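You operate a simulated robot arm through the tools that you are given. There is no shell and no other tool. Be economical: measure what you need, move in short steps, check, and stop when the job is done.

Carry out the task below with a simulated two-armed robot. There is one attempt and no reset: what you move stays moved.

JOB
On the fan bench, fold the blue napkin in half.

It is judged by the outcome, as a careful person would: the job done as asked, and still so three seconds after it is handed in. It fails if anything else is knocked over, pushed out of place, dropped, spilled or broken. Flat cloth is picked up by pressing the open fingertips on it (5 to 10 N) and closing them slowly along it; thin cloth reads only 2 to 8 mm in the jaws.

ROBOT AND FRAMES
Two 7-joint arms with two-finger parallel grippers on one trunk, on a base that drives. Base frame: it is fixed to the floor where the robot stands at the start and does not move with it; the origin is under the middle of the robot, x ahead of it, y to its left, z up. Units: cm, rad, N and s.
The left shoulder is at the start at [6, 14.3, 67.6], the right one opposite. With the tool pointing down near the work surface each hand reaches from about 24 to 72 cm from the robot's upright axis, wherever it stands, measured 20 degrees to its own side. Places, roughly: blue napkin [-100, -180, 40]; fan bench [-100, -190, 40]. Payload 1.57 kg a hand.
Tool frame (each hand has its own): the origin (TCP) lies between the finger pads and is the grasp point; the fingertips stand 3 cm ahead of it; z points along the fingers, y is the line along which they close. Largest opening 11 cm; finger width 2.4, thickness 1.2; the body of the gripper, 4.8 by 11.2 cm, starts 7.8 cm behind the TCP.
Orientation is told as [roll, pitch, yaw] about the base's x, y, z axes, in that order, counted from this pose: with the fingers straight down and closing along the base's y, the tool's x points along the base's -x, its y along +y and its z along -z.

CONTROLS
- The arms move only by the tool drive_tool. It takes "left_rows", "right_rows" or both (then of equal length, played together; a hand with none holds still); each is a list of rows, each a list of 6 numbers: the shift along the tool's x, y, z in mm, then the turn, a rotation vector about the tool's x, y, z in degrees. In form: [[dx, dy, dz, rx, ry, rz], ...]. A call has 1 to 20 rows; each row is the pose to reach, as a shift and turn from the pose commanded when the call began, along the tool's axes at that moment. "left_jaw" and "right_jaw" are, for a hand that has rows, the gripper command, from -1 (shut) to 1 (fully open), values between in proportion, set as the call begins (left out, the last holds). Each row takes 0.2 s and may step no farther than 5 cm and 0.15 rad from the row before; otherwise, or with a gripper value out of range, the whole call is refused. Where a pose cannot be reached the arm comes as near as it can. A force on the tool above 40 N (or 10 N above the force at the start of the call, whichever is more), or a blocked arm, ends the call early, and 0.2 s more pass. Each finger travels about 4.5 cm/s and halts on what it meets, pressing with about 20 N; the grip force reading is that of the motor and also rises with nothing between the fingers. The clock runs only during rows and for 0.2 s after the last one: add rows that repeat a pose to give the fingers time. The reply holds the time, the measured pose of the TCP, the force on the tool along the base axes, the opening and the grip force, in the units named above and with some noise, with the torque about the TCP (base axes, N m) and any sound that the robot's microphone picked up.
- Cameras (640 x 400 px; columns grow to the right, rows downward): "scene" is now at [4.79, -0.8, 128.09]; the picture's right is [-0.19, -0.98, 0.00], its down [-0.64, 0.13, -0.76] and it looks along [0.74, -0.15, -0.65] (base axes); focal length 279 px, centre (320, 200). "left" rides on the left gripper at [7, -1.6, -14.1] in its tool frame; the picture's right is [0.23, 0.97, 0.00], its down [-0.86, 0.20, -0.48] and it looks along [-0.47, 0.11, 0.88] (tool axes); focal length 222 px, centre (320, 200). "right" rides on the right gripper at [7, 1.6, -14.1] in its tool frame; the picture's right is [-0.23, 0.97, 0.00], its down [-0.86, -0.20, -0.48] and it looks along [-0.47, -0.11, 0.88] (tool axes); focal length 222 px, centre (320, 200). There is no depth. A picture from a camera that has moved, and an enlarged one, comes with that camera's place and axes in the base frame and with its lens. The place of the scene camera against the robot may be out by one fixed shift of up to 2.5 cm in any direction.
- camera(camera): a new picture of that camera. The clock stands still meanwhile.
- lift_body(by): slides the trunk up (or, below 0, down) by that many cm; the arms and the scene camera ride with it, the base frame stays. It gives what a move gives, with no picture.
- roll_base(legs): drives the robot by 1 to 6 legs, each [ahead, left, turn to the left] in cm, cm and rad, along the robot's own axes; the way and the turn of a leg run together, so that a leg with both is an arc; at most 150 cm and 3.142 rad a leg. The arms and the cameras ride along, it lands a little off, and it stops where it bumps. It gives what a move gives.
- aim_head(pan, tilt): turns the head with the scene camera to pan (to the left, within 1.501 rad either way) and tilt (down, from -0.506 to 1.204), counted from straight ahead of the robot. It gives what a move gives.
- enlarge(camera, box): a new picture of the part [left, top, right, bottom] of that camera's present view, enlarged. The clock stands still meanwhile.
- sign_off(): hands the job in; it is judged then, once.

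Work in short steps. Places have to be worked out from the pictures, the camera data and where the tool is seen: move nearer, look again, correct. Check each grasp and each placing, and mend what went wrong. You have 135 turns and 106 pictures in all, those below and enlarged ones among them. Open the grippers and draw the arms clear of the work before you hand the job in, unless the task says otherwise; then end with one line.

The tools are called after ">>>" as a command line: name --argument value ..., lists and objects as JSON in quotes. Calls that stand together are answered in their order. drive_tool: Moves the arms, as the interface text tells. Its arguments: {"type":"object","properties":{"left_rows":{"type":"array"},"left_jaw":{"type":"number"},"right_rows":{"type":"array"},"right_jaw":{"type":"number"}},"required":[]} The other tools are called the same way: lift_body (by) slides the trunk up or down; roll_base (legs) drives the base; aim_head (pan, tilt) turns the head that bears the scene camera; camera (camera) takes a picture; enlarge (camera, box) takes an enlarged picture of a part of a camera's view; sign_off () hands the job in.

At the start:

```text
time_s: 0.0
left_eef_pos: [50.19, 20.12, 61.12]
left_tool_rot: [0.0, -0.001, 0.0]
left_contact_force: [-0.4, -0.3, 0.2]
left_ft_torque: [-0.01, 0.01, 0.01]
left_grip_width: 11.03
left_gripper_force: 0.0
right_eef_pos: [55.74, -29.9, 58.26]
right_tool_rot: [0.0, 0.0, -0.002]
right_contact_force: [0.1, -0.1, -0.6]
right_ft_torque: [0.02, -0.01, 0.0]
right_grip_width: 11.01
right_gripper_force: 0.0
trunk travel left (down, up): [-27.5, 31.5]
robot x, y, heading: [0.03, -0.34, 0.001]
head pan, tilt: [-0.194, 0.714]
```

scene: 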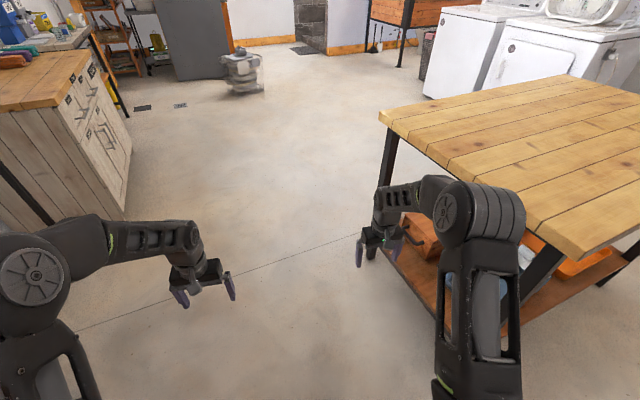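
right: 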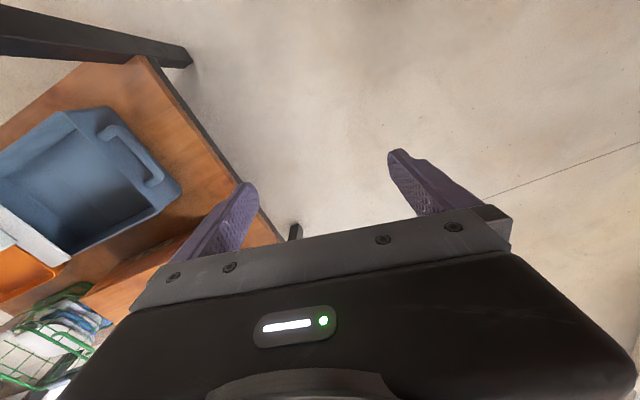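
left: 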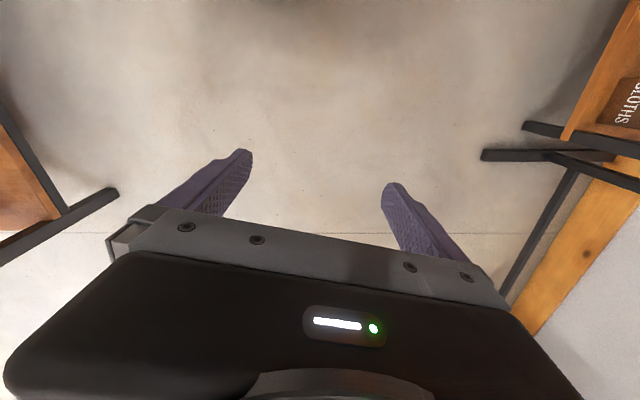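

The bench is behind and to the right, so I first turn the head right to see what lies on the way.

>>> aim_head --pan -1.5 --tilt 0.5

>>> camera --camera "scene"

```text
time_s: 1.5
left_eef_pos: [50.06, 20.23, 61.01]
left_tool_rot: [0.001, -0.002, -0.001]
left_contact_force: [-0.3, -0.2, -0.2]
left_ft_torque: [0.02, 0.03, -0.01]
left_grip_width: 11.01
left_gripper_force: 0.0
right_eef_pos: [55.74, -29.92, 58.33]
right_tool_rot: [-0.001, 0.0, 0.001]
right_contact_force: [-0.5, -0.1, -0.3]
right_ft_torque: [-0.03, 0.0, -0.03]
right_grip_width: 11.0
right_gripper_force: 0.0
trunk travel left (down, up): [-27.5, 31.5]
robot x, y, heading: [-0.42, 0.33, 0.001]
head pan, tilt: [-1.499, 0.499]
```

```text
102 pictures are left
camera scene: at [-2.84, -8.25, 129.98], right [-1.0, -0.07, 0.0], down [-0.03, 0.48, -0.88], along [0.06, -0.88, -0.48], focal length 279 px, centre (320, 200)
```

scene: 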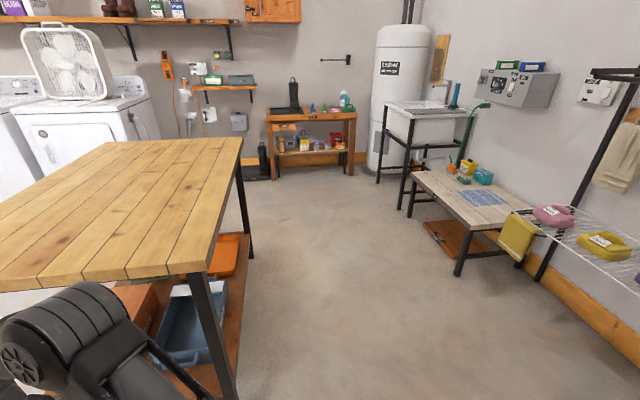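

The low bench with the blue napkin is on the right; I enlarge it.

>>> enlarge --camera "scene" --box '[370, 120, 570, 290]'

```text
2.35 times, centred on (470, 205) of scene
camera zoom: at [-2.84, -8.25, 129.98], right [-1.0, -0.07, 0.0], down [-0.03, 0.48, -0.88], along [0.06, -0.88, -0.48], focal length 657 px, centre (-33, 188)
```

zoom: 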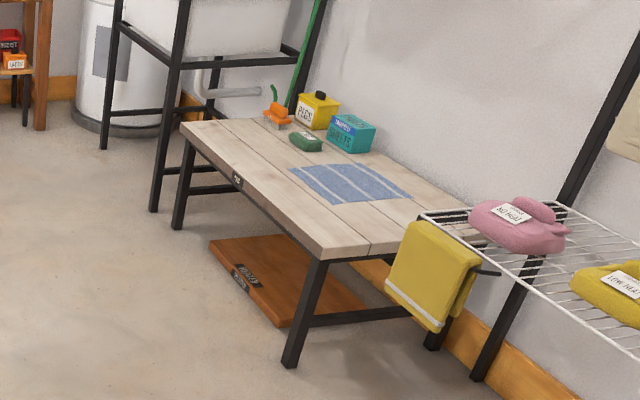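

The bench spans about x −62…−120, y −145…−224, with its long side facing +x; the napkin is about 28 × 20 cm around (−102, −184). I pull both hands in and raise the trunk so that I can turn safely.

>>> drive_tool --left_rows '[[40, 0, 0, 0, 0, 0], [80, 0, 0, 0, 0, 0], [120, 0, 0, 0, 0, 0], [160, 0, 0, 0, 0, 0], [180, 0, 0, 0, 0, 0], [180, 0, 0, 0, 0, 0]]' --right_rows '[[40, 15, 0, 0, 0, 0], [80, 30, 0, 0, 0, 0], [120, 45, 0, 0, 0, 0], [160, 60, 0, 0, 0, 0], [200, 80, 0, 0, 0, 0], [220, 90, 0, 0, 0, 0]]'

>>> lift_body --by 20

>>> aim_head --pan 1.5 --tilt 0.5

>>> camera --camera "scene"

```text
time_s: 2.9
left_eef_pos: [32.24, 20.27, 60.98]
left_tool_rot: [0.001, -0.001, 0.0]
left_contact_force: [0.0, 0.1, 0.7]
left_ft_torque: [-0.02, 0.01, -0.02]
left_grip_width: 11.0
left_gripper_force: 0.1
right_eef_pos: [33.48, -20.94, 58.42]
right_tool_rot: [-0.001, 0.0, 0.0]
right_contact_force: [0.4, -0.5, -0.3]
right_ft_torque: [-0.01, -0.02, 0.01]
right_grip_width: 10.98
right_gripper_force: 0.1
trunk travel left (down, up): [-27.5, 31.5]
robot x, y, heading: [0.14, 0.17, 0.001]
head pan, tilt: [-1.499, 0.499]
```

```text
time_s: 5.0
left_eef_pos: [32.09, 20.19, 80.91]
left_tool_rot: [0.0, 0.0, 0.0]
left_contact_force: [0.6, -0.4, 0.5]
left_ft_torque: [-0.01, 0.03, 0.0]
left_grip_width: 10.99
left_gripper_force: 0.1
right_eef_pos: [33.63, -20.95, 78.31]
right_tool_rot: [0.0, 0.0, 0.0]
right_contact_force: [0.0, 0.8, 0.2]
right_ft_torque: [0.01, 0.01, 0.01]
right_grip_width: 11.01
right_gripper_force: 0.0
trunk travel left (down, up): [-47.5, 11.5]
robot x, y, heading: [0.23, 0.33, -0.003]
head pan, tilt: [-1.499, 0.499]
```

```text
time_s: 7.6
left_eef_pos: [32.1, 20.29, 80.87]
left_tool_rot: [0.0, 0.001, -0.001]
left_contact_force: [0.3, 0.2, 0.5]
left_ft_torque: [-0.01, 0.02, 0.03]
left_grip_width: 11.01
left_gripper_force: 0.1
right_eef_pos: [33.53, -21.07, 78.25]
right_tool_rot: [0.0, 0.0, 0.002]
right_contact_force: [-0.7, -0.1, -0.1]
right_ft_torque: [-0.01, 0.01, 0.01]
right_grip_width: 11.02
right_gripper_force: 0.1
trunk travel left (down, up): [-47.5, 11.5]
robot x, y, heading: [-0.37, 0.14, 0.0]
head pan, tilt: [1.499, 0.499]
```

```text
100 pictures are left
camera scene: at [-2.85, 9.91, 149.98], right [1.0, -0.07, 0.0], down [-0.03, -0.48, -0.88], along [0.06, 0.88, -0.48], focal length 279 px, centre (320, 200)
```

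scene: 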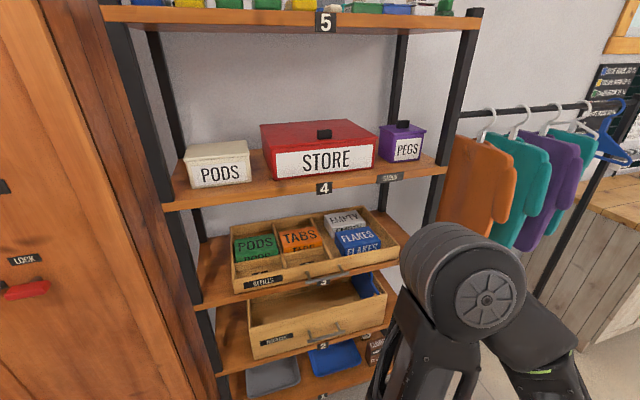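

Shelf and cabinet on the left and behind; with arms tucked (about 46 cm radius) I can turn right in place. Then I look along the way.

>>> roll_base --legs '[[0, 0, -1.57]]'

>>> aim_head --pan -0.6 --tilt 0.6

>>> camera --camera "scene"

```text
time_s: 11.9
left_eef_pos: [19.99, -32.22, 81.06]
left_tool_rot: [0.0, -0.001, -1.576]
left_contact_force: [-1.6, 0.1, 0.5]
left_ft_torque: [-0.01, -0.01, 0.02]
left_grip_width: 10.98
left_gripper_force: 0.1
right_eef_pos: [-21.13, -33.33, 78.42]
right_tool_rot: [0.0, 0.0, -1.576]
right_contact_force: [0.3, -0.9, 0.5]
right_ft_torque: [0.04, 0.0, -0.01]
right_grip_width: 11.01
right_gripper_force: 0.0
trunk travel left (down, up): [-47.5, 11.5]
robot x, y, heading: [-0.05, -0.05, -1.577]
head pan, tilt: [1.499, 0.499]
```

```text
time_s: 13.9
left_eef_pos: [20.02, -32.39, 80.82]
left_tool_rot: [0.0, 0.0, -1.575]
left_contact_force: [-1.4, 0.5, 0.3]
left_ft_torque: [-0.03, 0.0, 0.03]
left_grip_width: 11.0
left_gripper_force: 0.0
right_eef_pos: [-21.13, -33.41, 78.27]
right_tool_rot: [0.0, 0.001, -1.577]
right_contact_force: [-0.4, 0.3, 0.1]
right_ft_torque: [-0.01, 0.0, -0.01]
right_grip_width: 10.98
right_gripper_force: 0.1
trunk travel left (down, up): [-47.5, 11.5]
robot x, y, heading: [-0.35, -0.13, -1.574]
head pan, tilt: [-0.6, 0.6]
```

```text
99 pictures are left
camera scene: at [-5.52, -3.45, 149.07], right [-0.82, 0.57, 0.0], down [0.32, 0.47, -0.83], along [-0.47, -0.68, -0.56], focal length 279 px, centre (320, 200)
```

scene: 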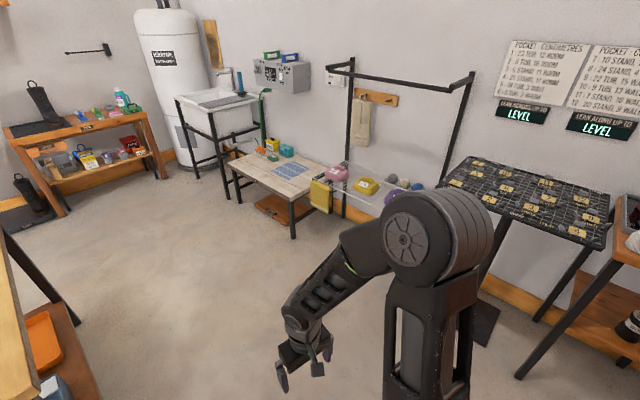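

The floor is clear. I drive ahead to about (−15, −120), turn toward the bench, and look.

>>> roll_base --legs '[[120, -15, 0], [0, 0, -1.37]]'

>>> aim_head --pan 0.5 --tilt 0.6

>>> camera --camera "scene"

```text
time_s: 23.2
left_eef_pos: [-43.76, -142.96, 80.92]
left_tool_rot: [0.0, 0.0, -2.941]
left_contact_force: [1.0, 0.8, 0.3]
left_ft_torque: [0.04, -0.01, 0.0]
left_grip_width: 11.01
left_gripper_force: 0.1
right_eef_pos: [-53.33, -102.94, 78.31]
right_tool_rot: [0.001, -0.001, -2.938]
right_contact_force: [0.7, -0.5, -0.4]
right_ft_torque: [0.01, 0.03, 0.0]
right_grip_width: 11.0
right_gripper_force: 0.1
trunk travel left (down, up): [-47.5, 11.5]
robot x, y, heading: [-16.58, -116.6, -2.939]
head pan, tilt: [-0.6, 0.6]
```

```text
time_s: 24.5
left_eef_pos: [-43.73, -142.79, 80.94]
left_tool_rot: [0.0, 0.0, -2.94]
left_contact_force: [0.4, -0.2, -0.1]
left_ft_torque: [-0.01, -0.03, -0.01]
left_grip_width: 10.99
left_gripper_force: 0.1
right_eef_pos: [-53.53, -102.88, 78.44]
right_tool_rot: [-0.001, 0.0, -2.939]
right_contact_force: [0.4, -0.6, 0.3]
right_ft_torque: [0.04, -0.03, 0.03]
right_grip_width: 11.02
right_gripper_force: 0.0
trunk travel left (down, up): [-47.5, 11.5]
robot x, y, heading: [-16.37, -116.75, -2.939]
head pan, tilt: [0.499, 0.6]
```

```text
98 pictures are left
camera scene: at [-20.73, -120.88, 149.07], right [-0.64, 0.76, 0.0], down [0.43, 0.36, -0.83], along [-0.63, -0.53, -0.56], focal length 279 px, centre (320, 200)
```

scene: 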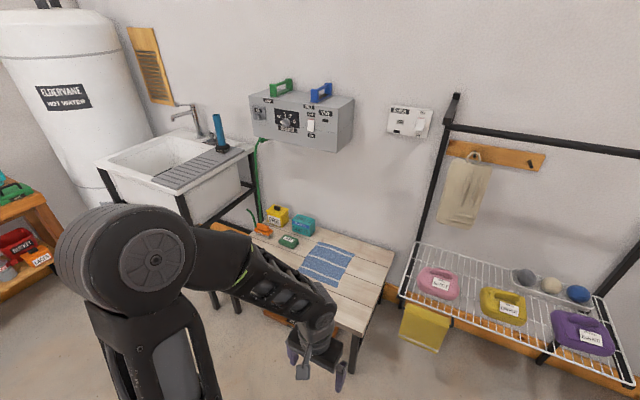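

Napkin centre checks out near (−100, −183), bench tilted as expected. Robot-relative it's ~95 ahead and 48 left; I shift left 48 and ahead 33 and look down.

>>> roll_base --legs '[[0, 48, 0], [33, 0, 0]]'

>>> aim_head --pan 0 --tilt 1.0

>>> camera --camera "scene"

```text
time_s: 29.1
left_eef_pos: [-68.5, -194.23, 80.9]
left_tool_rot: [-0.001, -0.002, -2.954]
left_contact_force: [-0.4, -0.1, 0.4]
left_ft_torque: [0.04, 0.0, 0.01]
left_grip_width: 11.03
left_gripper_force: 0.1
right_eef_pos: [-77.64, -154.0, 78.4]
right_tool_rot: [0.0, -0.001, -2.955]
right_contact_force: [0.6, -0.3, -0.1]
right_ft_torque: [0.0, 0.02, -0.01]
right_grip_width: 11.01
right_gripper_force: 0.2
trunk travel left (down, up): [-47.5, 11.5]
robot x, y, heading: [-40.49, -168.52, -2.959]
head pan, tilt: [0.499, 0.6]
```

```text
time_s: 30.0
left_eef_pos: [-68.52, -194.32, 81.03]
left_tool_rot: [-0.001, 0.001, -2.954]
left_contact_force: [0.3, 0.5, 0.1]
left_ft_torque: [-0.02, -0.03, 0.0]
left_grip_width: 11.0
left_gripper_force: 0.0
right_eef_pos: [-77.49, -154.06, 78.4]
right_tool_rot: [-0.001, 0.0, -2.954]
right_contact_force: [-0.1, 0.1, -0.3]
right_ft_torque: [-0.01, 0.01, 0.01]
right_grip_width: 10.97
right_gripper_force: 0.0
trunk travel left (down, up): [-47.5, 11.5]
robot x, y, heading: [-40.4, -168.38, -2.953]
head pan, tilt: [0.0, 1.0]
```

```text
97 pictures are left
camera scene: at [-45.11, -168.25, 145.87], right [-0.19, 0.98, 0.0], down [0.83, 0.16, -0.54], along [-0.53, -0.1, -0.84], focal length 279 px, centre (320, 200)
```

scene: 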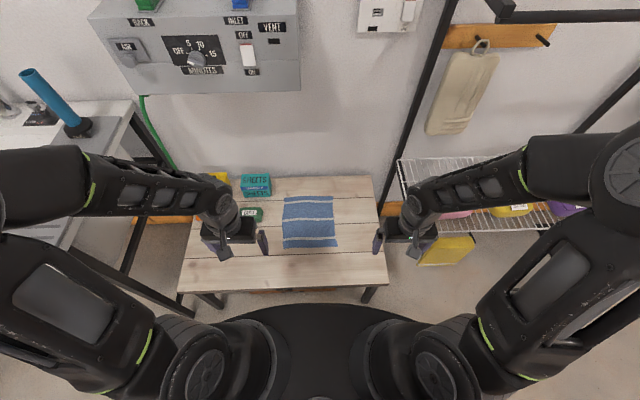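

Good position, nothing touched. I enlarge the napkin area to measure its corners.

>>> enlarge --camera "scene" --box '[170, 150, 410, 300]'

```text
2.67 times, centred on (290, 225) of scene
camera zoom: at [-45.11, -168.25, 145.87], right [-0.19, 0.98, 0.0], down [0.83, 0.16, -0.54], along [-0.53, -0.1, -0.84], focal length 745 px, centre (400, 133)
```

zoom: 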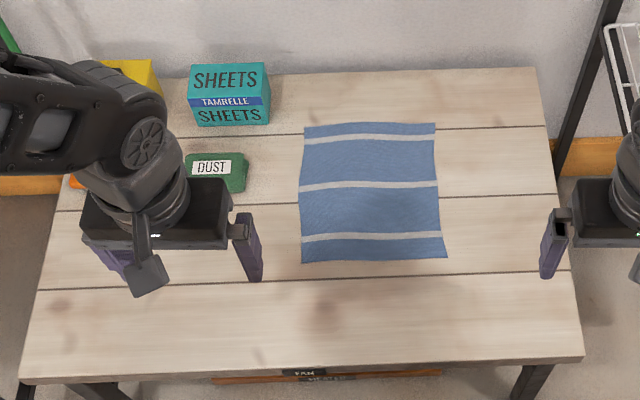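

Napkin spans about 50–74 cm ahead of the robot axis, from 15 left to 7.5 right. Before lowering I check the left elbow against the sink.

>>> aim_head --pan 0.9 --tilt 0.8

>>> camera --camera "scene"

```text
time_s: 31.2
left_eef_pos: [-68.49, -194.23, 81.01]
left_tool_rot: [0.001, 0.001, -2.953]
left_contact_force: [-0.4, -0.2, -0.1]
left_ft_torque: [0.01, -0.02, -0.01]
left_grip_width: 11.04
left_gripper_force: 0.1
right_eef_pos: [-77.56, -154.17, 78.45]
right_tool_rot: [0.0, -0.001, -2.954]
right_contact_force: [-0.4, -0.4, 0.3]
right_ft_torque: [-0.01, 0.04, -0.01]
right_grip_width: 11.01
right_gripper_force: 0.0
trunk travel left (down, up): [-47.5, 11.5]
robot x, y, heading: [-40.75, -168.19, -2.96]
head pan, tilt: [0.901, 0.799]
```

```text
95 pictures are left
camera scene: at [-42.02, -174.08, 147.38], right [-0.89, 0.46, 0.0], down [0.33, 0.63, -0.7], along [-0.32, -0.62, -0.72], focal length 279 px, centre (320, 200)
```

scene: 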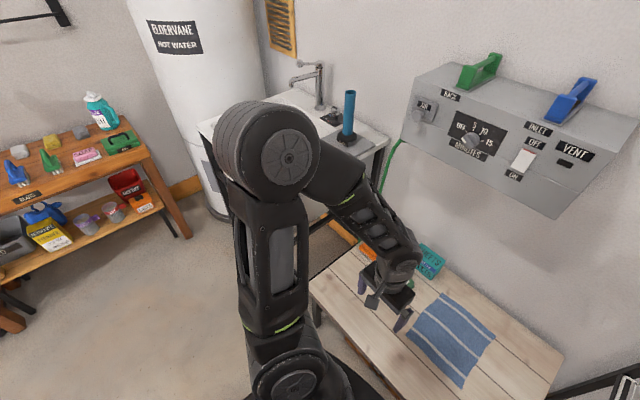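

The sink edge is ~60+ cm to the left, clear of the elbow. I creep ahead 3 cm, extend the hands forward over the bench, then lower the trunk.

>>> roll_base --legs '[[3, 0, 0]]'

>>> drive_tool --left_rows '[[-40, 0, 0, 0, 0, 0], [-80, 0, 0, 0, 0, 0], [-120, 20, 0, 0, 0, 0], [-140, 40, 0, 0, 0, 0]]' --right_rows '[[-40, 0, 0, 0, 0, 0], [-80, -20, 0, 0, 0, 0], [-120, -50, 0, 0, 0, 0], [-140, -80, 0, 0, 0, 0]]'

>>> lift_body --by -18

>>> aim_head --pan 0 --tilt 1.0

>>> camera --camera "scene"

>>> camera --camera "left"

>>> camera --camera "right"

```text
time_s: 32.1
left_eef_pos: [-71.39, -194.73, 80.88]
left_tool_rot: [0.001, 0.003, -2.954]
left_contact_force: [-0.6, 0.0, -0.7]
left_ft_torque: [0.05, -0.04, -0.01]
left_grip_width: 10.99
left_gripper_force: 0.1
right_eef_pos: [-80.49, -154.55, 78.49]
right_tool_rot: [0.001, 0.002, -2.954]
right_contact_force: [-0.3, 0.4, -0.4]
right_ft_torque: [0.03, -0.07, 0.01]
right_grip_width: 10.97
right_gripper_force: 0.0
trunk travel left (down, up): [-47.5, 11.5]
robot x, y, heading: [-43.28, -168.8, -2.952]
head pan, tilt: [0.901, 0.799]
```

```text
time_s: 33.1
left_eef_pos: [-84.42, -201.13, 81.01]
left_tool_rot: [-0.001, 0.0, -2.955]
left_contact_force: [0.1, -0.1, 0.0]
left_ft_torque: [0.0, 0.0, 0.04]
left_grip_width: 11.02
left_gripper_force: 0.1
right_eef_pos: [-95.37, -149.1, 78.39]
right_tool_rot: [0.0, 0.0, -2.952]
right_contact_force: [0.3, 0.3, -0.1]
right_ft_torque: [-0.03, -0.01, 0.02]
right_grip_width: 10.98
right_gripper_force: 0.0
trunk travel left (down, up): [-47.5, 11.5]
robot x, y, heading: [-43.86, -168.97, -2.955]
head pan, tilt: [0.901, 0.799]
```

```text
time_s: 35.1
left_eef_pos: [-84.43, -201.08, 63.1]
left_tool_rot: [0.001, -0.001, -2.955]
left_contact_force: [0.3, -0.5, -0.5]
left_ft_torque: [0.01, 0.03, 0.04]
left_grip_width: 10.99
left_gripper_force: 0.1
right_eef_pos: [-95.39, -149.21, 60.47]
right_tool_rot: [-0.001, 0.0, -2.953]
right_contact_force: [0.0, 0.2, -0.3]
right_ft_torque: [-0.05, -0.03, -0.04]
right_grip_width: 10.98
right_gripper_force: 0.0
trunk travel left (down, up): [-29.5, 29.5]
robot x, y, heading: [-43.46, -168.99, -2.957]
head pan, tilt: [0.901, 0.799]
```

```text
time_s: 36.3
left_eef_pos: [-84.4, -201.24, 62.93]
left_tool_rot: [0.0, 0.0, -2.954]
left_contact_force: [0.0, -0.4, -0.3]
left_ft_torque: [-0.01, 0.0, 0.0]
left_grip_width: 10.99
left_gripper_force: 0.1
right_eef_pos: [-95.37, -149.18, 60.52]
right_tool_rot: [0.002, -0.001, -2.953]
right_contact_force: [-0.1, -0.9, 0.2]
right_ft_torque: [-0.02, -0.02, 0.0]
right_grip_width: 11.01
right_gripper_force: 0.1
trunk travel left (down, up): [-29.5, 29.5]
robot x, y, heading: [-43.63, -168.27, -2.956]
head pan, tilt: [0.0, 1.0]
```

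```text
94 pictures are left
camera scene: at [-47.99, -168.79, 127.87], right [-0.19, 0.98, 0.0], down [0.83, 0.16, -0.54], along [-0.53, -0.1, -0.84], focal length 279 px, centre (320, 200)
```

scene: 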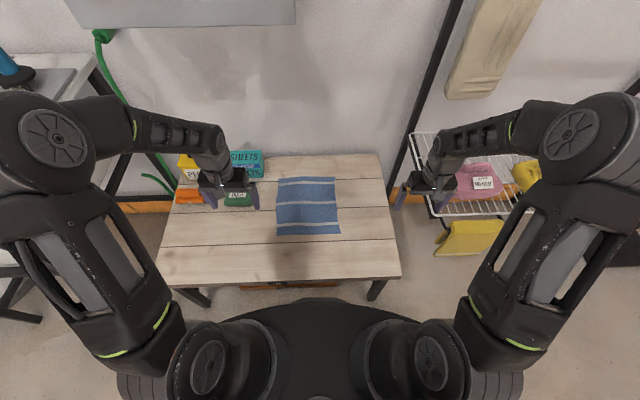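

```text
93 pictures are left
camera left: at [-77.94, -198.19, 77.11], right [0.4, -0.91, 0.0], down [-0.8, -0.36, 0.48], along [-0.44, -0.19, -0.88], focal length 222 px, centre (320, 200)
```

left: 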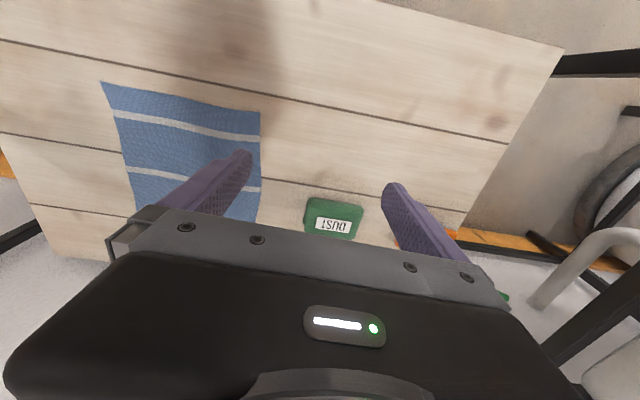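

```text
92 pictures are left
camera right: at [-88.18, -149.51, 74.55], right [-0.04, -1.0, 0.0], down [-0.88, 0.04, 0.48], along [-0.48, 0.02, -0.88], focal length 222 px, centre (320, 200)
```

right: 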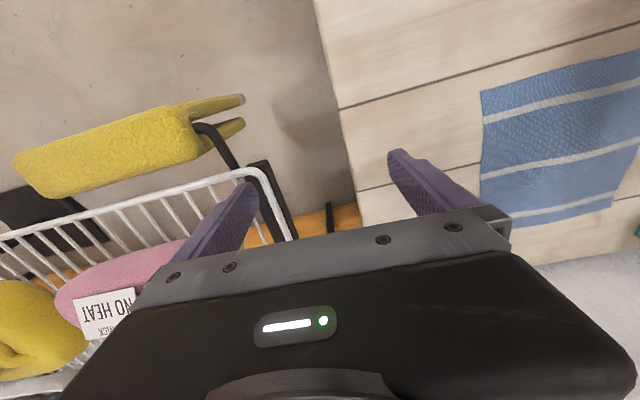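

The right gripper was moved outward rather than in (tool y is the robot's left), but nothing was touched. From the hand cameras the napkin's near corners are at about (−85.8, −191.4) and (−91, −170.3). I bring the hands inward above the near corners with the jaws at about 3 cm, then down to z≈50.

>>> drive_tool --left_rows '[[-10, -30, 0, 0, 0, 0], [-19, -60, 0, 0, 0, 0], [-19, -90, 0, 0, 0, 0], [-19, -120, 0, 0, 0, 0], [-19, -130, 30, 0, 0, 0], [-19, -130, 70, 0, 0, 0], [-19, -130, 100, 0, 0, 0], [-19, -130, 130, 0, 0, 0]]' --right_rows '[[0, 45, 0, 0, 0, 0], [-7, 90, 0, 0, 0, 0], [-7, 135, 0, 0, 0, 0], [-7, 180, 0, 0, 0, 0], [-7, 220, 20, 0, 0, 0], [-7, 246, 50, 0, 0, 0], [-7, 246, 80, 0, 0, 0], [-7, 246, 105, 0, 0, 0]]' --left_jaw -0.45 --right_jaw -0.45

>>> camera --camera "left"

>>> camera --camera "right"

>>> enlarge --camera "scene" --box '[220, 140, 400, 260]'

```text
time_s: 38.1
left_eef_pos: [-88.71, -188.84, 50.22]
left_tool_rot: [0.001, -0.003, -2.952]
left_contact_force: [-0.1, -0.5, 0.0]
left_ft_torque: [0.02, 0.02, 0.0]
left_grip_width: 3.01
left_gripper_force: 0.0
right_eef_pos: [-91.8, -173.56, 49.95]
right_tool_rot: [0.0, 0.001, -2.954]
right_contact_force: [-0.9, -0.1, -0.4]
right_ft_torque: [0.0, -0.01, 0.02]
right_grip_width: 3.03
right_gripper_force: 0.1
trunk travel left (down, up): [-29.5, 29.5]
robot x, y, heading: [-43.57, -168.84, -2.955]
head pan, tilt: [0.0, 1.0]
```

```text
91 pictures are left
camera left: at [-82.18, -185.86, 64.21], right [0.41, -0.91, 0.0], down [-0.8, -0.36, 0.48], along [-0.44, -0.19, -0.88], focal length 222 px, centre (320, 200)
```

left: 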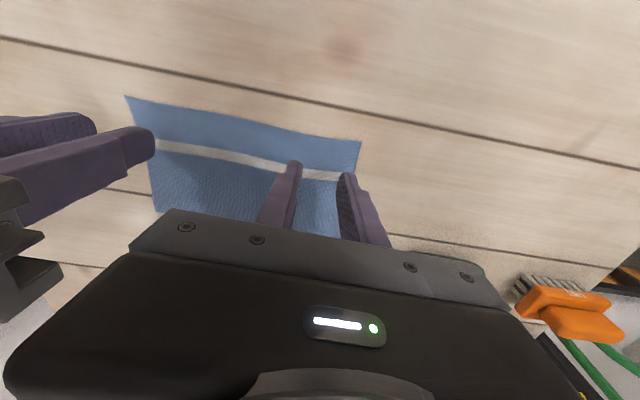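

```text
90 pictures are left
camera right: at [-84.56, -173.82, 64.05], right [-0.04, -1.0, 0.0], down [-0.88, 0.04, 0.48], along [-0.48, 0.02, -0.88], focal length 222 px, centre (320, 200)
```

right: 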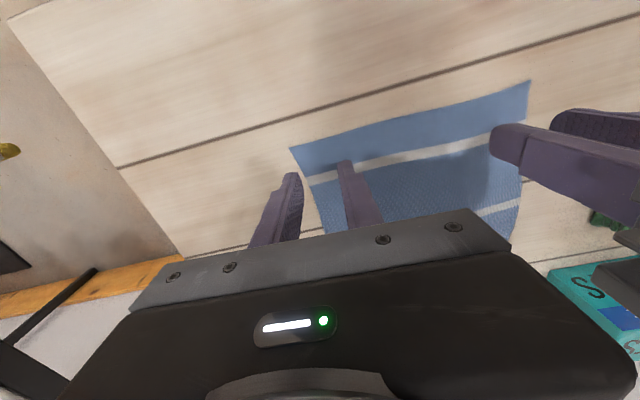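

```text
3.33 times, centred on (310, 200) of scene
camera zoom: at [-47.99, -168.78, 127.87], right [-0.19, 0.98, 0.0], down [0.83, 0.16, -0.54], along [-0.53, -0.1, -0.84], focal length 931 px, centre (353, 200)
```

zoom: 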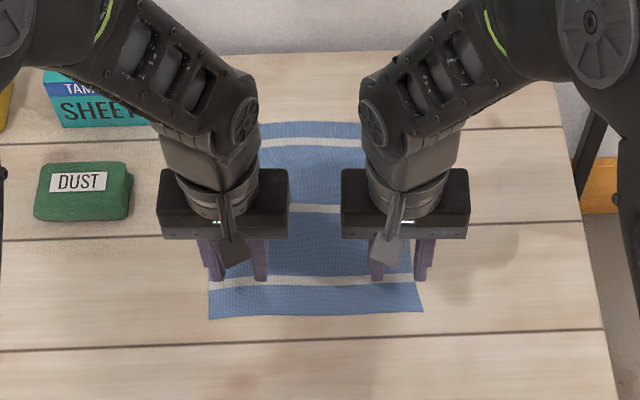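

Fingers line up ~1.5–2 cm inside the near edge and inside the side edges. I nudge the right hand 5 mm inward and descend to just above the cloth.

>>> drive_tool --left_rows '[[0, 0, 30, 0, 0, 0], [0, 0, 55, 0, 0, 0], [0, 0, 58, 0, 0, 0], [0, 0, 58, 0, 0, 0]]' --right_rows '[[0, 5, 30, 0, 0, 0], [0, 5, 55, 0, 0, 0], [0, 5, 58, 0, 0, 0], [0, 5, 58, 0, 0, 0]]'

>>> drive_tool --left_rows '[[0, 0, 3, 0, 0, 0], [0, 0, 6, 0, 0, 0], [0, 0, 6, 0, 0, 0]]' --right_rows '[[0, 0, 3, 0, 0, 0], [0, 0, 6, 0, 0, 0], [0, 0, 6, 0, 0, 0]]'

>>> enlarge --camera "scene" --box '[240, 170, 380, 260]'

```text
time_s: 38.8
left_eef_pos: [-88.65, -188.6, 45.16]
left_tool_rot: [-0.002, -0.012, -2.954]
left_contact_force: [7.5, -1.4, 40.5]
left_ft_torque: [0.05, -0.57, -0.02]
left_grip_width: 2.99
left_gripper_force: 0.0
right_eef_pos: [-91.88, -173.95, 45.12]
right_tool_rot: [0.003, -0.012, -2.954]
right_contact_force: [4.6, 3.7, 35.3]
right_ft_torque: [0.43, -0.34, 0.02]
right_grip_width: 3.08
right_gripper_force: 0.0
trunk travel left (down, up): [-29.5, 29.5]
robot x, y, heading: [-44.0, -168.94, -2.953]
head pan, tilt: [0.0, 1.0]
stopped in row 3 (left hand): the force on the tool passed its limit at 49 N (the readings are from after the stop); the commanded pose is now the measured one
```

```text
time_s: 39.1
left_eef_pos: [-88.87, -188.82, 44.98]
left_tool_rot: [-0.003, -0.016, -2.952]
left_contact_force: [7.0, -0.5, 36.0]
left_ft_torque: [-0.01, -0.57, -0.03]
left_grip_width: 3.01
left_gripper_force: 0.1
right_eef_pos: [-91.93, -174.07, 45.07]
right_tool_rot: [0.005, -0.016, -2.953]
right_contact_force: [3.6, 3.9, 31.1]
right_ft_torque: [0.49, -0.28, -0.04]
right_grip_width: 3.03
right_gripper_force: 0.1
trunk travel left (down, up): [-29.5, 29.5]
robot x, y, heading: [-43.49, -168.93, -2.961]
head pan, tilt: [0.0, 1.0]
stopped in row 1 (left hand): the force on the tool passed its limit at 55 N (the readings are from after the stop); the commanded pose is now the measured one
```

```text
4.44 times, centred on (310, 215) of scene
camera zoom: at [-47.42, -168.64, 127.91], right [-0.19, 0.98, 0.0], down [0.82, 0.16, -0.54], along [-0.53, -0.1, -0.84], focal length 1242 px, centre (364, 133)
```

zoom: 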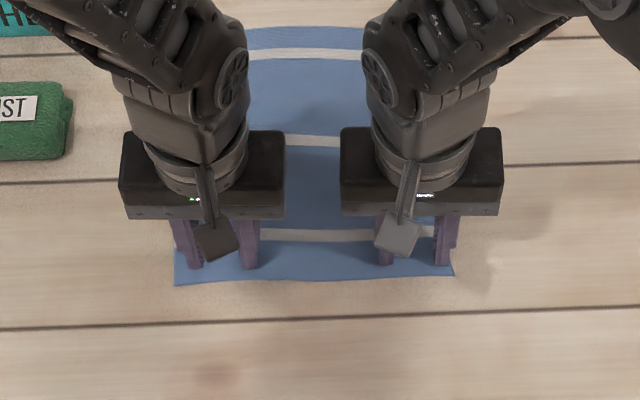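

The surface is at tip z≈42, and I'm pressing too hard (~35 N). I ease both hands up slightly, aiming at 5–10 N.

>>> drive_tool --left_rows '[[0, 0, -1.5, 0, 0, 0], [0, 0, -1.5, 0, 0, 0]]' --right_rows '[[0, 0, -1.3, 0, 0, 0], [0, 0, -1.3, 0, 0, 0]]'

```text
time_s: 39.7
left_eef_pos: [-88.87, -188.71, 45.12]
left_tool_rot: [-0.002, -0.014, -2.953]
left_contact_force: [5.5, 2.2, 38.6]
left_ft_torque: [0.07, -0.54, 0.06]
left_grip_width: 3.06
left_gripper_force: 0.1
right_eef_pos: [-91.92, -174.12, 45.14]
right_tool_rot: [0.005, -0.016, -2.956]
right_contact_force: [-1.7, 0.6, 27.1]
right_ft_torque: [0.33, -0.1, 0.01]
right_grip_width: 3.07
right_gripper_force: 0.1
trunk travel left (down, up): [-29.5, 29.5]
robot x, y, heading: [-43.38, -168.64, -2.953]
head pan, tilt: [0.0, 1.0]
```

Still too firm; I raise by a few more millimetres.

>>> drive_tool --left_rows '[[0, 0, -2.5, 0, 0, 0], [0, 0, -2.5, 0, 0, 0]]' --right_rows '[[0, 0, -1.8, 0, 0, 0], [0, 0, -1.8, 0, 0, 0]]'

```text
time_s: 40.3
left_eef_pos: [-88.77, -188.77, 45.17]
left_tool_rot: [-0.003, -0.011, -2.954]
left_contact_force: [-0.2, 4.1, 16.3]
left_ft_torque: [0.06, -0.14, 0.06]
left_grip_width: 3.01
left_gripper_force: 0.1
right_eef_pos: [-91.82, -174.19, 45.11]
right_tool_rot: [0.003, -0.011, -2.955]
right_contact_force: [-2.4, -2.8, 14.9]
right_ft_torque: [0.11, 0.02, 0.0]
right_grip_width: 2.96
right_gripper_force: 0.1
trunk travel left (down, up): [-29.5, 29.5]
robot x, y, heading: [-43.51, -168.92, -2.95]
head pan, tilt: [0.0, 1.0]
```

Sensitivity is about 8 N/mm; one more 0.9 mm up, then I start closing in small steps.

>>> drive_tool --left_rows '[[0, 0, -1.0, 0, 0, 0], [0, 0, -1.0, 0, 0, 0]]' --right_rows '[[0, 0, -0.9, 0, 0, 0], [0, 0, -0.9, 0, 0, 0]]'

>>> drive_tool --left_rows '[[0, 0, 0, 0, 0, 0], [0, 0, 0, 0, 0, 0]]' --right_rows '[[0, 0, 0, 0, 0, 0], [0, 0, 0, 0, 0, 0]]' --left_jaw -0.55 --right_jaw -0.55

>>> drive_tool --left_rows '[[0, 0, 0, 0, 0, 0], [0, 0, 0, 0, 0, 0]]' --right_rows '[[0, 0, 0, 0, 0, 0], [0, 0, 0, 0, 0, 0]]' --left_jaw -0.65 --right_jaw -0.65

>>> camera --camera "left"

>>> camera --camera "right"

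```text
time_s: 40.9
left_eef_pos: [-88.74, -188.83, 45.02]
left_tool_rot: [0.0, -0.006, -2.955]
left_contact_force: [-0.1, 0.8, 1.4]
left_ft_torque: [0.0, -0.01, 0.0]
left_grip_width: 3.0
left_gripper_force: 0.1
right_eef_pos: [-91.87, -173.97, 45.25]
right_tool_rot: [0.004, -0.009, -2.955]
right_contact_force: [-1.7, -0.9, 7.2]
right_ft_torque: [0.03, 0.01, 0.02]
right_grip_width: 2.97
right_gripper_force: 0.0
trunk travel left (down, up): [-29.5, 29.5]
robot x, y, heading: [-43.34, -169.19, -2.954]
head pan, tilt: [0.0, 1.0]
```

```text
time_s: 41.5
left_eef_pos: [-88.93, -188.78, 45.22]
left_tool_rot: [0.0, -0.01, -2.952]
left_contact_force: [0.5, -1.0, 0.1]
left_ft_torque: [0.04, 0.0, 0.0]
left_grip_width: 2.5
left_gripper_force: 0.1
right_eef_pos: [-91.81, -174.17, 45.13]
right_tool_rot: [0.001, -0.008, -2.954]
right_contact_force: [0.1, 0.3, 2.7]
right_ft_torque: [0.05, 0.01, -0.02]
right_grip_width: 2.47
right_gripper_force: 0.0
trunk travel left (down, up): [-29.5, 29.5]
robot x, y, heading: [-43.5, -168.95, -2.953]
head pan, tilt: [0.0, 1.0]
```

```text
time_s: 42.1
left_eef_pos: [-88.92, -188.75, 45.14]
left_tool_rot: [-0.003, -0.008, -2.954]
left_contact_force: [-0.3, 0.0, 0.3]
left_ft_torque: [-0.03, -0.01, -0.02]
left_grip_width: 1.92
left_gripper_force: 0.1
right_eef_pos: [-91.91, -174.02, 45.18]
right_tool_rot: [0.0, -0.008, -2.955]
right_contact_force: [0.2, -0.4, 0.7]
right_ft_torque: [-0.01, 0.04, 0.03]
right_grip_width: 1.94
right_gripper_force: 0.1
trunk travel left (down, up): [-29.5, 29.5]
robot x, y, heading: [-43.43, -168.89, -2.952]
head pan, tilt: [0.0, 1.0]
```

```text
87 pictures are left
camera left: at [-82.32, -185.72, 59.26], right [0.41, -0.91, 0.0], down [-0.8, -0.36, 0.49], along [-0.45, -0.19, -0.87], focal length 222 px, centre (320, 200)
```

left: 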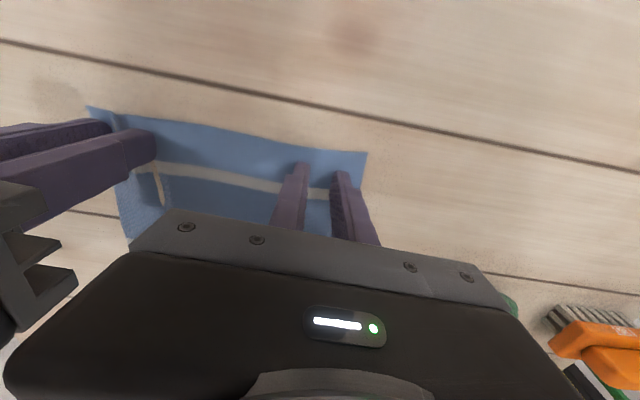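

```text
86 pictures are left
camera right: at [-84.62, -174.37, 59.27], right [-0.04, -1.0, 0.0], down [-0.87, 0.04, 0.49], along [-0.49, 0.02, -0.87], focal length 222 px, centre (320, 200)
```

right: 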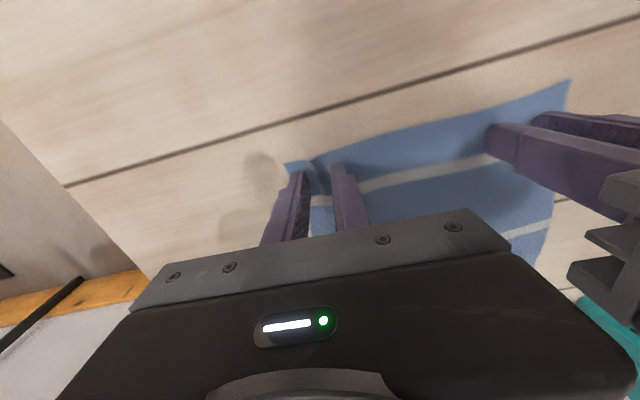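

The right hand has raised a ridge between the fingers; the left lost its contact pressure. I reopen the left slightly and press it again, with a bit more pressure on the right too.

>>> drive_tool --left_rows '[[0, 0, 0, 0, 0, 0], [0, 0, 1.5, 0, 0, 0], [0, 0, 1.5, 0, 0, 0]]' --right_rows '[[0, 0, 0.8, 0, 0, 0], [0, 0, 0.8, 0, 0, 0], [0, 0, 0.8, 0, 0, 0]]' --left_jaw -0.45

```text
time_s: 42.9
left_eef_pos: [-88.81, -188.7, 45.11]
left_tool_rot: [-0.003, -0.008, -2.953]
left_contact_force: [0.7, 0.6, 0.0]
left_ft_torque: [0.01, 0.02, -0.03]
left_grip_width: 3.02
left_gripper_force: 0.1
right_eef_pos: [-91.93, -174.08, 45.2]
right_tool_rot: [0.003, -0.012, -2.954]
right_contact_force: [2.4, 0.5, 10.5]
right_ft_torque: [0.05, -0.14, 0.01]
right_grip_width: 1.91
right_gripper_force: 0.0
trunk travel left (down, up): [-29.5, 29.5]
robot x, y, heading: [-43.57, -168.88, -2.952]
head pan, tilt: [0.0, 1.0]
```

Right is at ~10 N; the left still floats, so I press it another 1.5 mm.

>>> drive_tool --left_rows '[[0, 0, 1.2, 0, 0, 0], [0, 0, 1.2, 0, 0, 0]]'

```text
time_s: 43.5
left_eef_pos: [-88.84, -188.8, 45.07]
left_tool_rot: [-0.002, -0.01, -2.953]
left_contact_force: [2.6, -1.7, 18.6]
left_ft_torque: [-0.11, -0.3, -0.02]
left_grip_width: 3.03
left_gripper_force: 0.1
right_eef_pos: [-91.85, -173.89, 44.99]
right_tool_rot: [0.004, -0.01, -2.956]
right_contact_force: [-0.7, -1.3, 2.3]
right_ft_torque: [0.0, 0.02, 0.03]
right_grip_width: 1.91
right_gripper_force: 0.0
trunk travel left (down, up): [-29.5, 29.5]
robot x, y, heading: [-43.05, -169.12, -2.953]
head pan, tilt: [0.0, 1.0]
```

Forces relax over time; left is at 18 N now, so I close it progressively while pressed, adding a touch of pressure on the right.

>>> drive_tool --left_rows '[[0, 0, -0.4, 0, 0, 0], [0, 0, -0.4, 0, 0, 0]]' --left_jaw -0.55

>>> drive_tool --left_rows '[[0, 0, 0.4, 0, 0, 0], [0, 0, 0.4, 0, 0, 0]]' --right_rows '[[0, 0, 0.6, 0, 0, 0], [0, 0, 0.6, 0, 0, 0]]' --left_jaw -0.65

>>> camera --camera "left"

```text
time_s: 44.1
left_eef_pos: [-88.87, -188.78, 45.08]
left_tool_rot: [-0.002, -0.012, -2.954]
left_contact_force: [0.0, 1.6, 21.7]
left_ft_torque: [-0.05, -0.23, 0.04]
left_grip_width: 2.26
left_gripper_force: 0.1
right_eef_pos: [-91.99, -173.94, 45.15]
right_tool_rot: [0.004, -0.011, -2.956]
right_contact_force: [0.2, -0.8, 2.8]
right_ft_torque: [0.02, 0.01, 0.02]
right_grip_width: 1.92
right_gripper_force: 0.0
trunk travel left (down, up): [-29.5, 29.5]
robot x, y, heading: [-43.31, -168.87, -2.953]
head pan, tilt: [0.0, 1.0]
```

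```text
time_s: 44.7
left_eef_pos: [-88.98, -188.68, 45.09]
left_tool_rot: [-0.001, -0.013, -2.952]
left_contact_force: [-1.5, 0.0, 28.1]
left_ft_torque: [-0.06, -0.23, 0.03]
left_grip_width: 1.73
left_gripper_force: 0.1
right_eef_pos: [-92.12, -174.12, 45.06]
right_tool_rot: [0.003, -0.01, -2.955]
right_contact_force: [0.5, 0.0, 5.1]
right_ft_torque: [0.0, -0.06, 0.01]
right_grip_width: 1.93
right_gripper_force: 0.2
trunk travel left (down, up): [-29.5, 29.5]
robot x, y, heading: [-43.5, -168.52, -2.957]
head pan, tilt: [0.0, 1.0]
```

```text
85 pictures are left
camera left: at [-82.27, -185.6, 59.15], right [0.41, -0.91, 0.0], down [-0.8, -0.36, 0.49], along [-0.45, -0.2, -0.87], focal length 222 px, centre (320, 200)
```

left: 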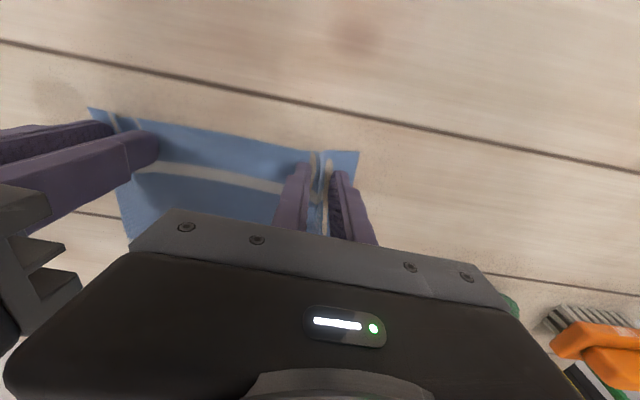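

The left has a ridge now too. I ease the left by ~1 mm and close both further.

>>> drive_tool --left_rows '[[0, 0, -1.2, 0, 0, 0], [0, 0, -1.2, 0, 0, 0]]' --right_rows '[[0, 0, 0.3, 0, 0, 0], [0, 0, 0.3, 0, 0, 0]]' --left_jaw -0.75 --right_jaw -0.75

>>> drive_tool --left_rows '[[0, 0, 0, 0, 0, 0], [0, 0, 0, 0, 0, 0]]' --right_rows '[[0, 0, 0.3, 0, 0, 0], [0, 0, 0.3, 0, 0, 0]]' --left_jaw -0.85 --right_jaw -0.85

>>> drive_tool --left_rows '[[0, 0, 0, 0, 0, 0], [0, 0, 0, 0, 0, 0], [0, 0, 0, 0, 0, 0]]' --right_rows '[[0, 0, 0, 0, 0, 0], [0, 0, 0, 0, 0, 0], [0, 0, 0, 0, 0, 0]]' --left_jaw -1 --right_jaw -1

>>> camera --camera "left"

>>> camera --camera "right"

```text
time_s: 45.3
left_eef_pos: [-88.85, -188.74, 45.07]
left_tool_rot: [-0.001, -0.012, -2.953]
left_contact_force: [-2.9, 4.2, 16.0]
left_ft_torque: [0.09, -0.05, 0.06]
left_grip_width: 1.39
left_gripper_force: 0.2
right_eef_pos: [-92.05, -174.18, 45.15]
right_tool_rot: [0.003, -0.011, -2.952]
right_contact_force: [3.1, -3.2, 13.3]
right_ft_torque: [0.0, -0.14, -0.02]
right_grip_width: 1.48
right_gripper_force: 0.5
trunk travel left (down, up): [-29.5, 29.5]
robot x, y, heading: [-43.52, -168.94, -2.951]
head pan, tilt: [0.0, 1.0]
```

```text
time_s: 45.9
left_eef_pos: [-88.72, -188.78, 45.04]
left_tool_rot: [-0.002, -0.011, -2.953]
left_contact_force: [-0.8, 5.8, 14.9]
left_ft_torque: [0.14, -0.09, 0.02]
left_grip_width: 0.92
left_gripper_force: 3.1
right_eef_pos: [-92.08, -174.14, 45.15]
right_tool_rot: [0.003, -0.015, -2.955]
right_contact_force: [0.7, -7.0, 15.8]
right_ft_torque: [-0.16, -0.1, -0.01]
right_grip_width: 0.92
right_gripper_force: 2.5
trunk travel left (down, up): [-29.5, 29.5]
robot x, y, heading: [-43.48, -168.93, -2.957]
head pan, tilt: [0.0, 1.0]
```

```text
time_s: 46.7
left_eef_pos: [-88.74, -188.75, 45.24]
left_tool_rot: [-0.003, -0.011, -2.952]
left_contact_force: [-3.2, 15.9, 6.5]
left_ft_torque: [0.5, 0.06, 0.08]
left_grip_width: 0.19
left_gripper_force: 19.8
right_eef_pos: [-91.97, -174.11, 45.16]
right_tool_rot: [0.005, -0.013, -2.956]
right_contact_force: [3.3, -15.2, 20.2]
right_ft_torque: [-0.44, -0.09, 0.04]
right_grip_width: 0.61
right_gripper_force: 19.9
trunk travel left (down, up): [-29.5, 29.5]
robot x, y, heading: [-43.46, -168.66, -2.95]
head pan, tilt: [0.0, 1.0]
```

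```text
84 pictures are left
camera left: at [-82.23, -185.61, 59.18], right [0.4, -0.91, -0.01], down [-0.8, -0.36, 0.49], along [-0.45, -0.19, -0.87], focal length 222 px, centre (320, 200)
```

left: 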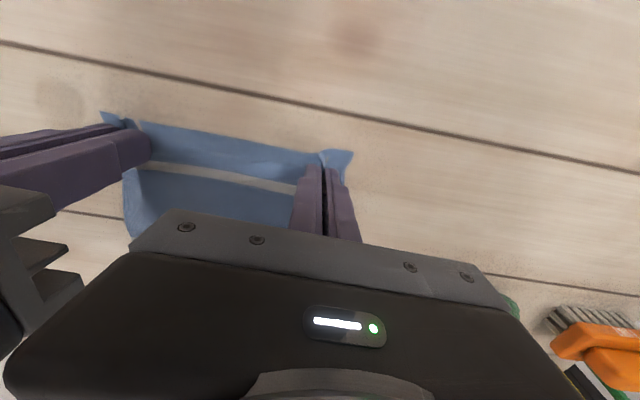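

```text
83 pictures are left
camera right: at [-84.62, -174.47, 59.21], right [-0.04, -1.0, 0.01], down [-0.87, 0.04, 0.49], along [-0.49, 0.01, -0.87], focal length 222 px, centre (320, 200)
```

right: 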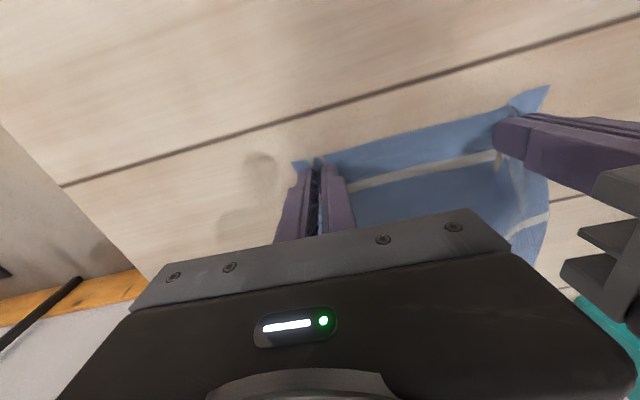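

Both hands appear to hold (1.9 mm and 6 mm), with the cloth pulled taut between them. I lift 4 cm while moving the hands together 4 mm each, and check.

>>> drive_tool --left_rows '[[0, -4, -5, 0, 0, 0], [0, -6, -15, 0, 0, 0], [0, -6, -27, 0, 0, 0], [0, -6, -40, 0, 0, 0], [0, -6, -40, 0, 0, 0]]' --right_rows '[[0, 4, -5, 0, 0, 0], [0, 6, -15, 0, 0, 0], [0, 6, -27, 0, 0, 0], [0, 6, -40, 0, 0, 0], [0, 6, -40, 0, 0, 0]]'

>>> camera --camera "left"

>>> camera --camera "right"

>>> enlarge --camera "scene" --box '[230, 140, 390, 260]'

```text
time_s: 47.9
left_eef_pos: [-88.92, -188.26, 49.14]
left_tool_rot: [0.002, -0.009, -2.954]
left_contact_force: [-0.9, 1.7, -0.6]
left_ft_torque: [0.02, 0.0, 0.01]
left_grip_width: 0.19
left_gripper_force: 19.4
right_eef_pos: [-91.8, -174.68, 48.95]
right_tool_rot: [0.001, -0.009, -2.956]
right_contact_force: [0.1, -0.9, 0.7]
right_ft_torque: [-0.02, -0.03, 0.0]
right_grip_width: 0.2
right_gripper_force: 20.2
trunk travel left (down, up): [-29.5, 29.5]
robot x, y, heading: [-43.41, -169.25, -2.954]
head pan, tilt: [0.0, 1.0]
```

```text
82 pictures are left
camera left: at [-82.33, -185.18, 63.05], right [0.41, -0.91, 0.0], down [-0.8, -0.36, 0.49], along [-0.44, -0.2, -0.87], focal length 222 px, centre (320, 200)
```

left: 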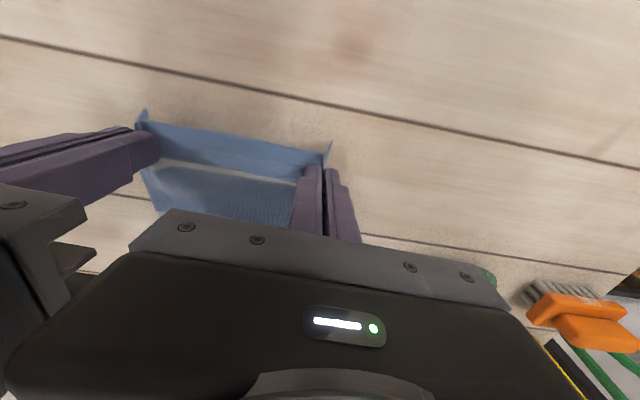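

```text
81 pictures are left
camera right: at [-84.52, -175.0, 63.06], right [-0.04, -1.0, 0.0], down [-0.87, 0.04, 0.49], along [-0.49, 0.02, -0.87], focal length 222 px, centre (320, 200)
```

right: 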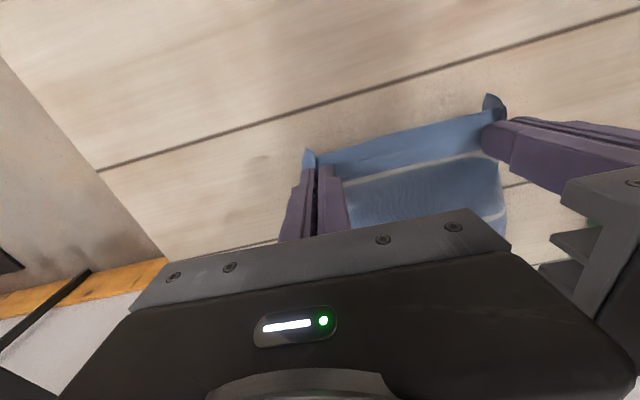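

```text
3.33 times, centred on (310, 200) of scene
camera zoom: at [-47.92, -168.78, 127.87], right [-0.19, 0.98, 0.0], down [0.83, 0.16, -0.54], along [-0.53, -0.1, -0.84], focal length 931 px, centre (353, 200)
```

zoom: 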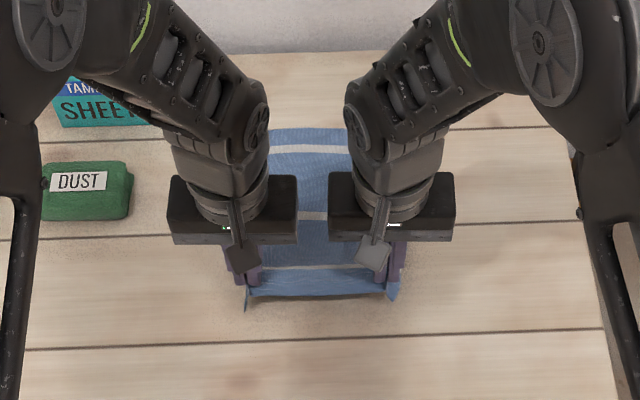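

Both near corners are held and off the bench. I carry the edge in an arc forward (toward the far edge), slowly, tilting the fingers a bit forward for reach.

>>> drive_tool --left_rows '[[-8, 0, -12, 0, 0, 0], [-16, 0, -24, 0, 0, 0], [-26, 0, -35, 0, 0, 0], [-36, 0, -45, 0, 0, 0], [-48, 0, -53, 0, 0, 0], [-60, 0, -60, 0, -3, 0], [-72, 0, -64, 0, -6, 0], [-84, 0, -66, 0, -9, 0], [-96, 0, -67, 0, -12, 0], [-108, 0, -66, 0, -15, 0], [-120, 0, -64, 0, -18, 0], [-132, 0, -60, 0, -20, 0], [-144, 0, -55, 0, -22, 0], [-156, 0, -48, 0, -24, 0], [-168, 0, -42, 0, -25, 0], [-178, 0, -35, 0, -25, 0]]' --right_rows '[[-8, 0, -12, 0, 0, 0], [-16, 0, -24, 0, 0, 0], [-26, 0, -35, 0, 0, 0], [-36, 0, -45, 0, 0, 0], [-48, 0, -53, 0, 0, 0], [-60, 0, -60, 0, -3, 0], [-72, 0, -64, 0, -6, 0], [-84, 0, -66, 0, -9, 0], [-96, 0, -67, 0, -12, 0], [-108, 0, -66, 0, -15, 0], [-120, 0, -64, 0, -18, 0], [-132, 0, -60, 0, -20, 0], [-144, 0, -55, 0, -22, 0], [-156, 0, -48, 0, -24, 0], [-168, 0, -42, 0, -25, 0], [-178, 0, -35, 0, -25, 0]]'

>>> camera --camera "left"

>>> camera --camera "scene"

```text
time_s: 51.3
left_eef_pos: [-106.38, -191.53, 52.72]
left_tool_rot: [-0.001, -0.444, -2.953]
left_contact_force: [-0.9, 2.3, -0.2]
left_ft_torque: [0.02, 0.03, -0.02]
left_grip_width: 0.19
left_gripper_force: 20.2
right_eef_pos: [-109.45, -177.98, 52.59]
right_tool_rot: [0.003, -0.447, -2.956]
right_contact_force: [0.5, -2.7, 0.2]
right_ft_torque: [-0.08, -0.01, 0.08]
right_grip_width: 0.18
right_gripper_force: 18.9
trunk travel left (down, up): [-29.5, 29.5]
robot x, y, heading: [-43.41, -168.62, -2.953]
head pan, tilt: [0.0, 1.0]
```

```text
79 pictures are left
camera left: at [-94.72, -187.48, 62.49], right [0.38, -0.92, -0.1], down [-0.52, -0.3, 0.8], along [-0.76, -0.26, -0.59], focal length 222 px, centre (320, 200)
```

left: 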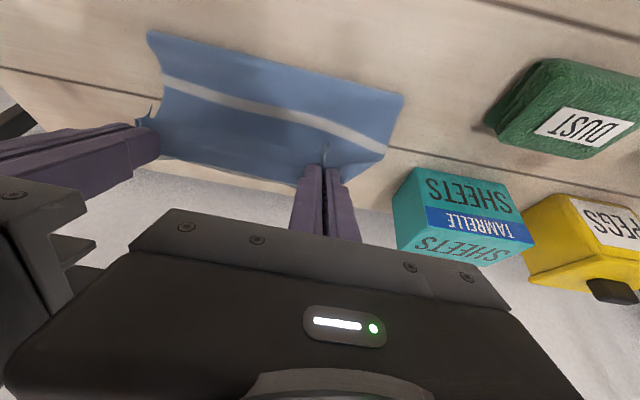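

```text
78 pictures are left
camera scene: at [-47.94, -168.78, 127.87], right [-0.19, 0.98, 0.0], down [0.83, 0.16, -0.54], along [-0.53, -0.1, -0.84], focal length 279 px, centre (320, 200)
```

scene: 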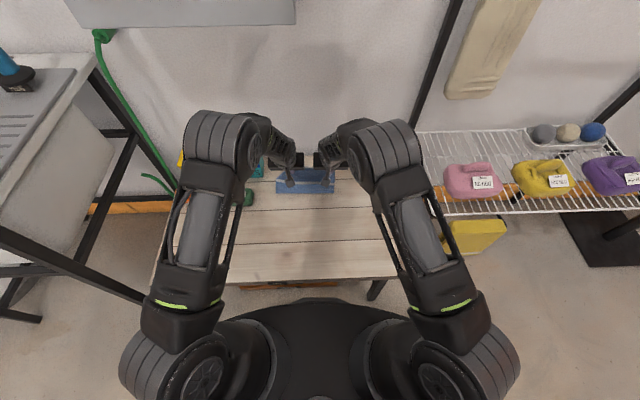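

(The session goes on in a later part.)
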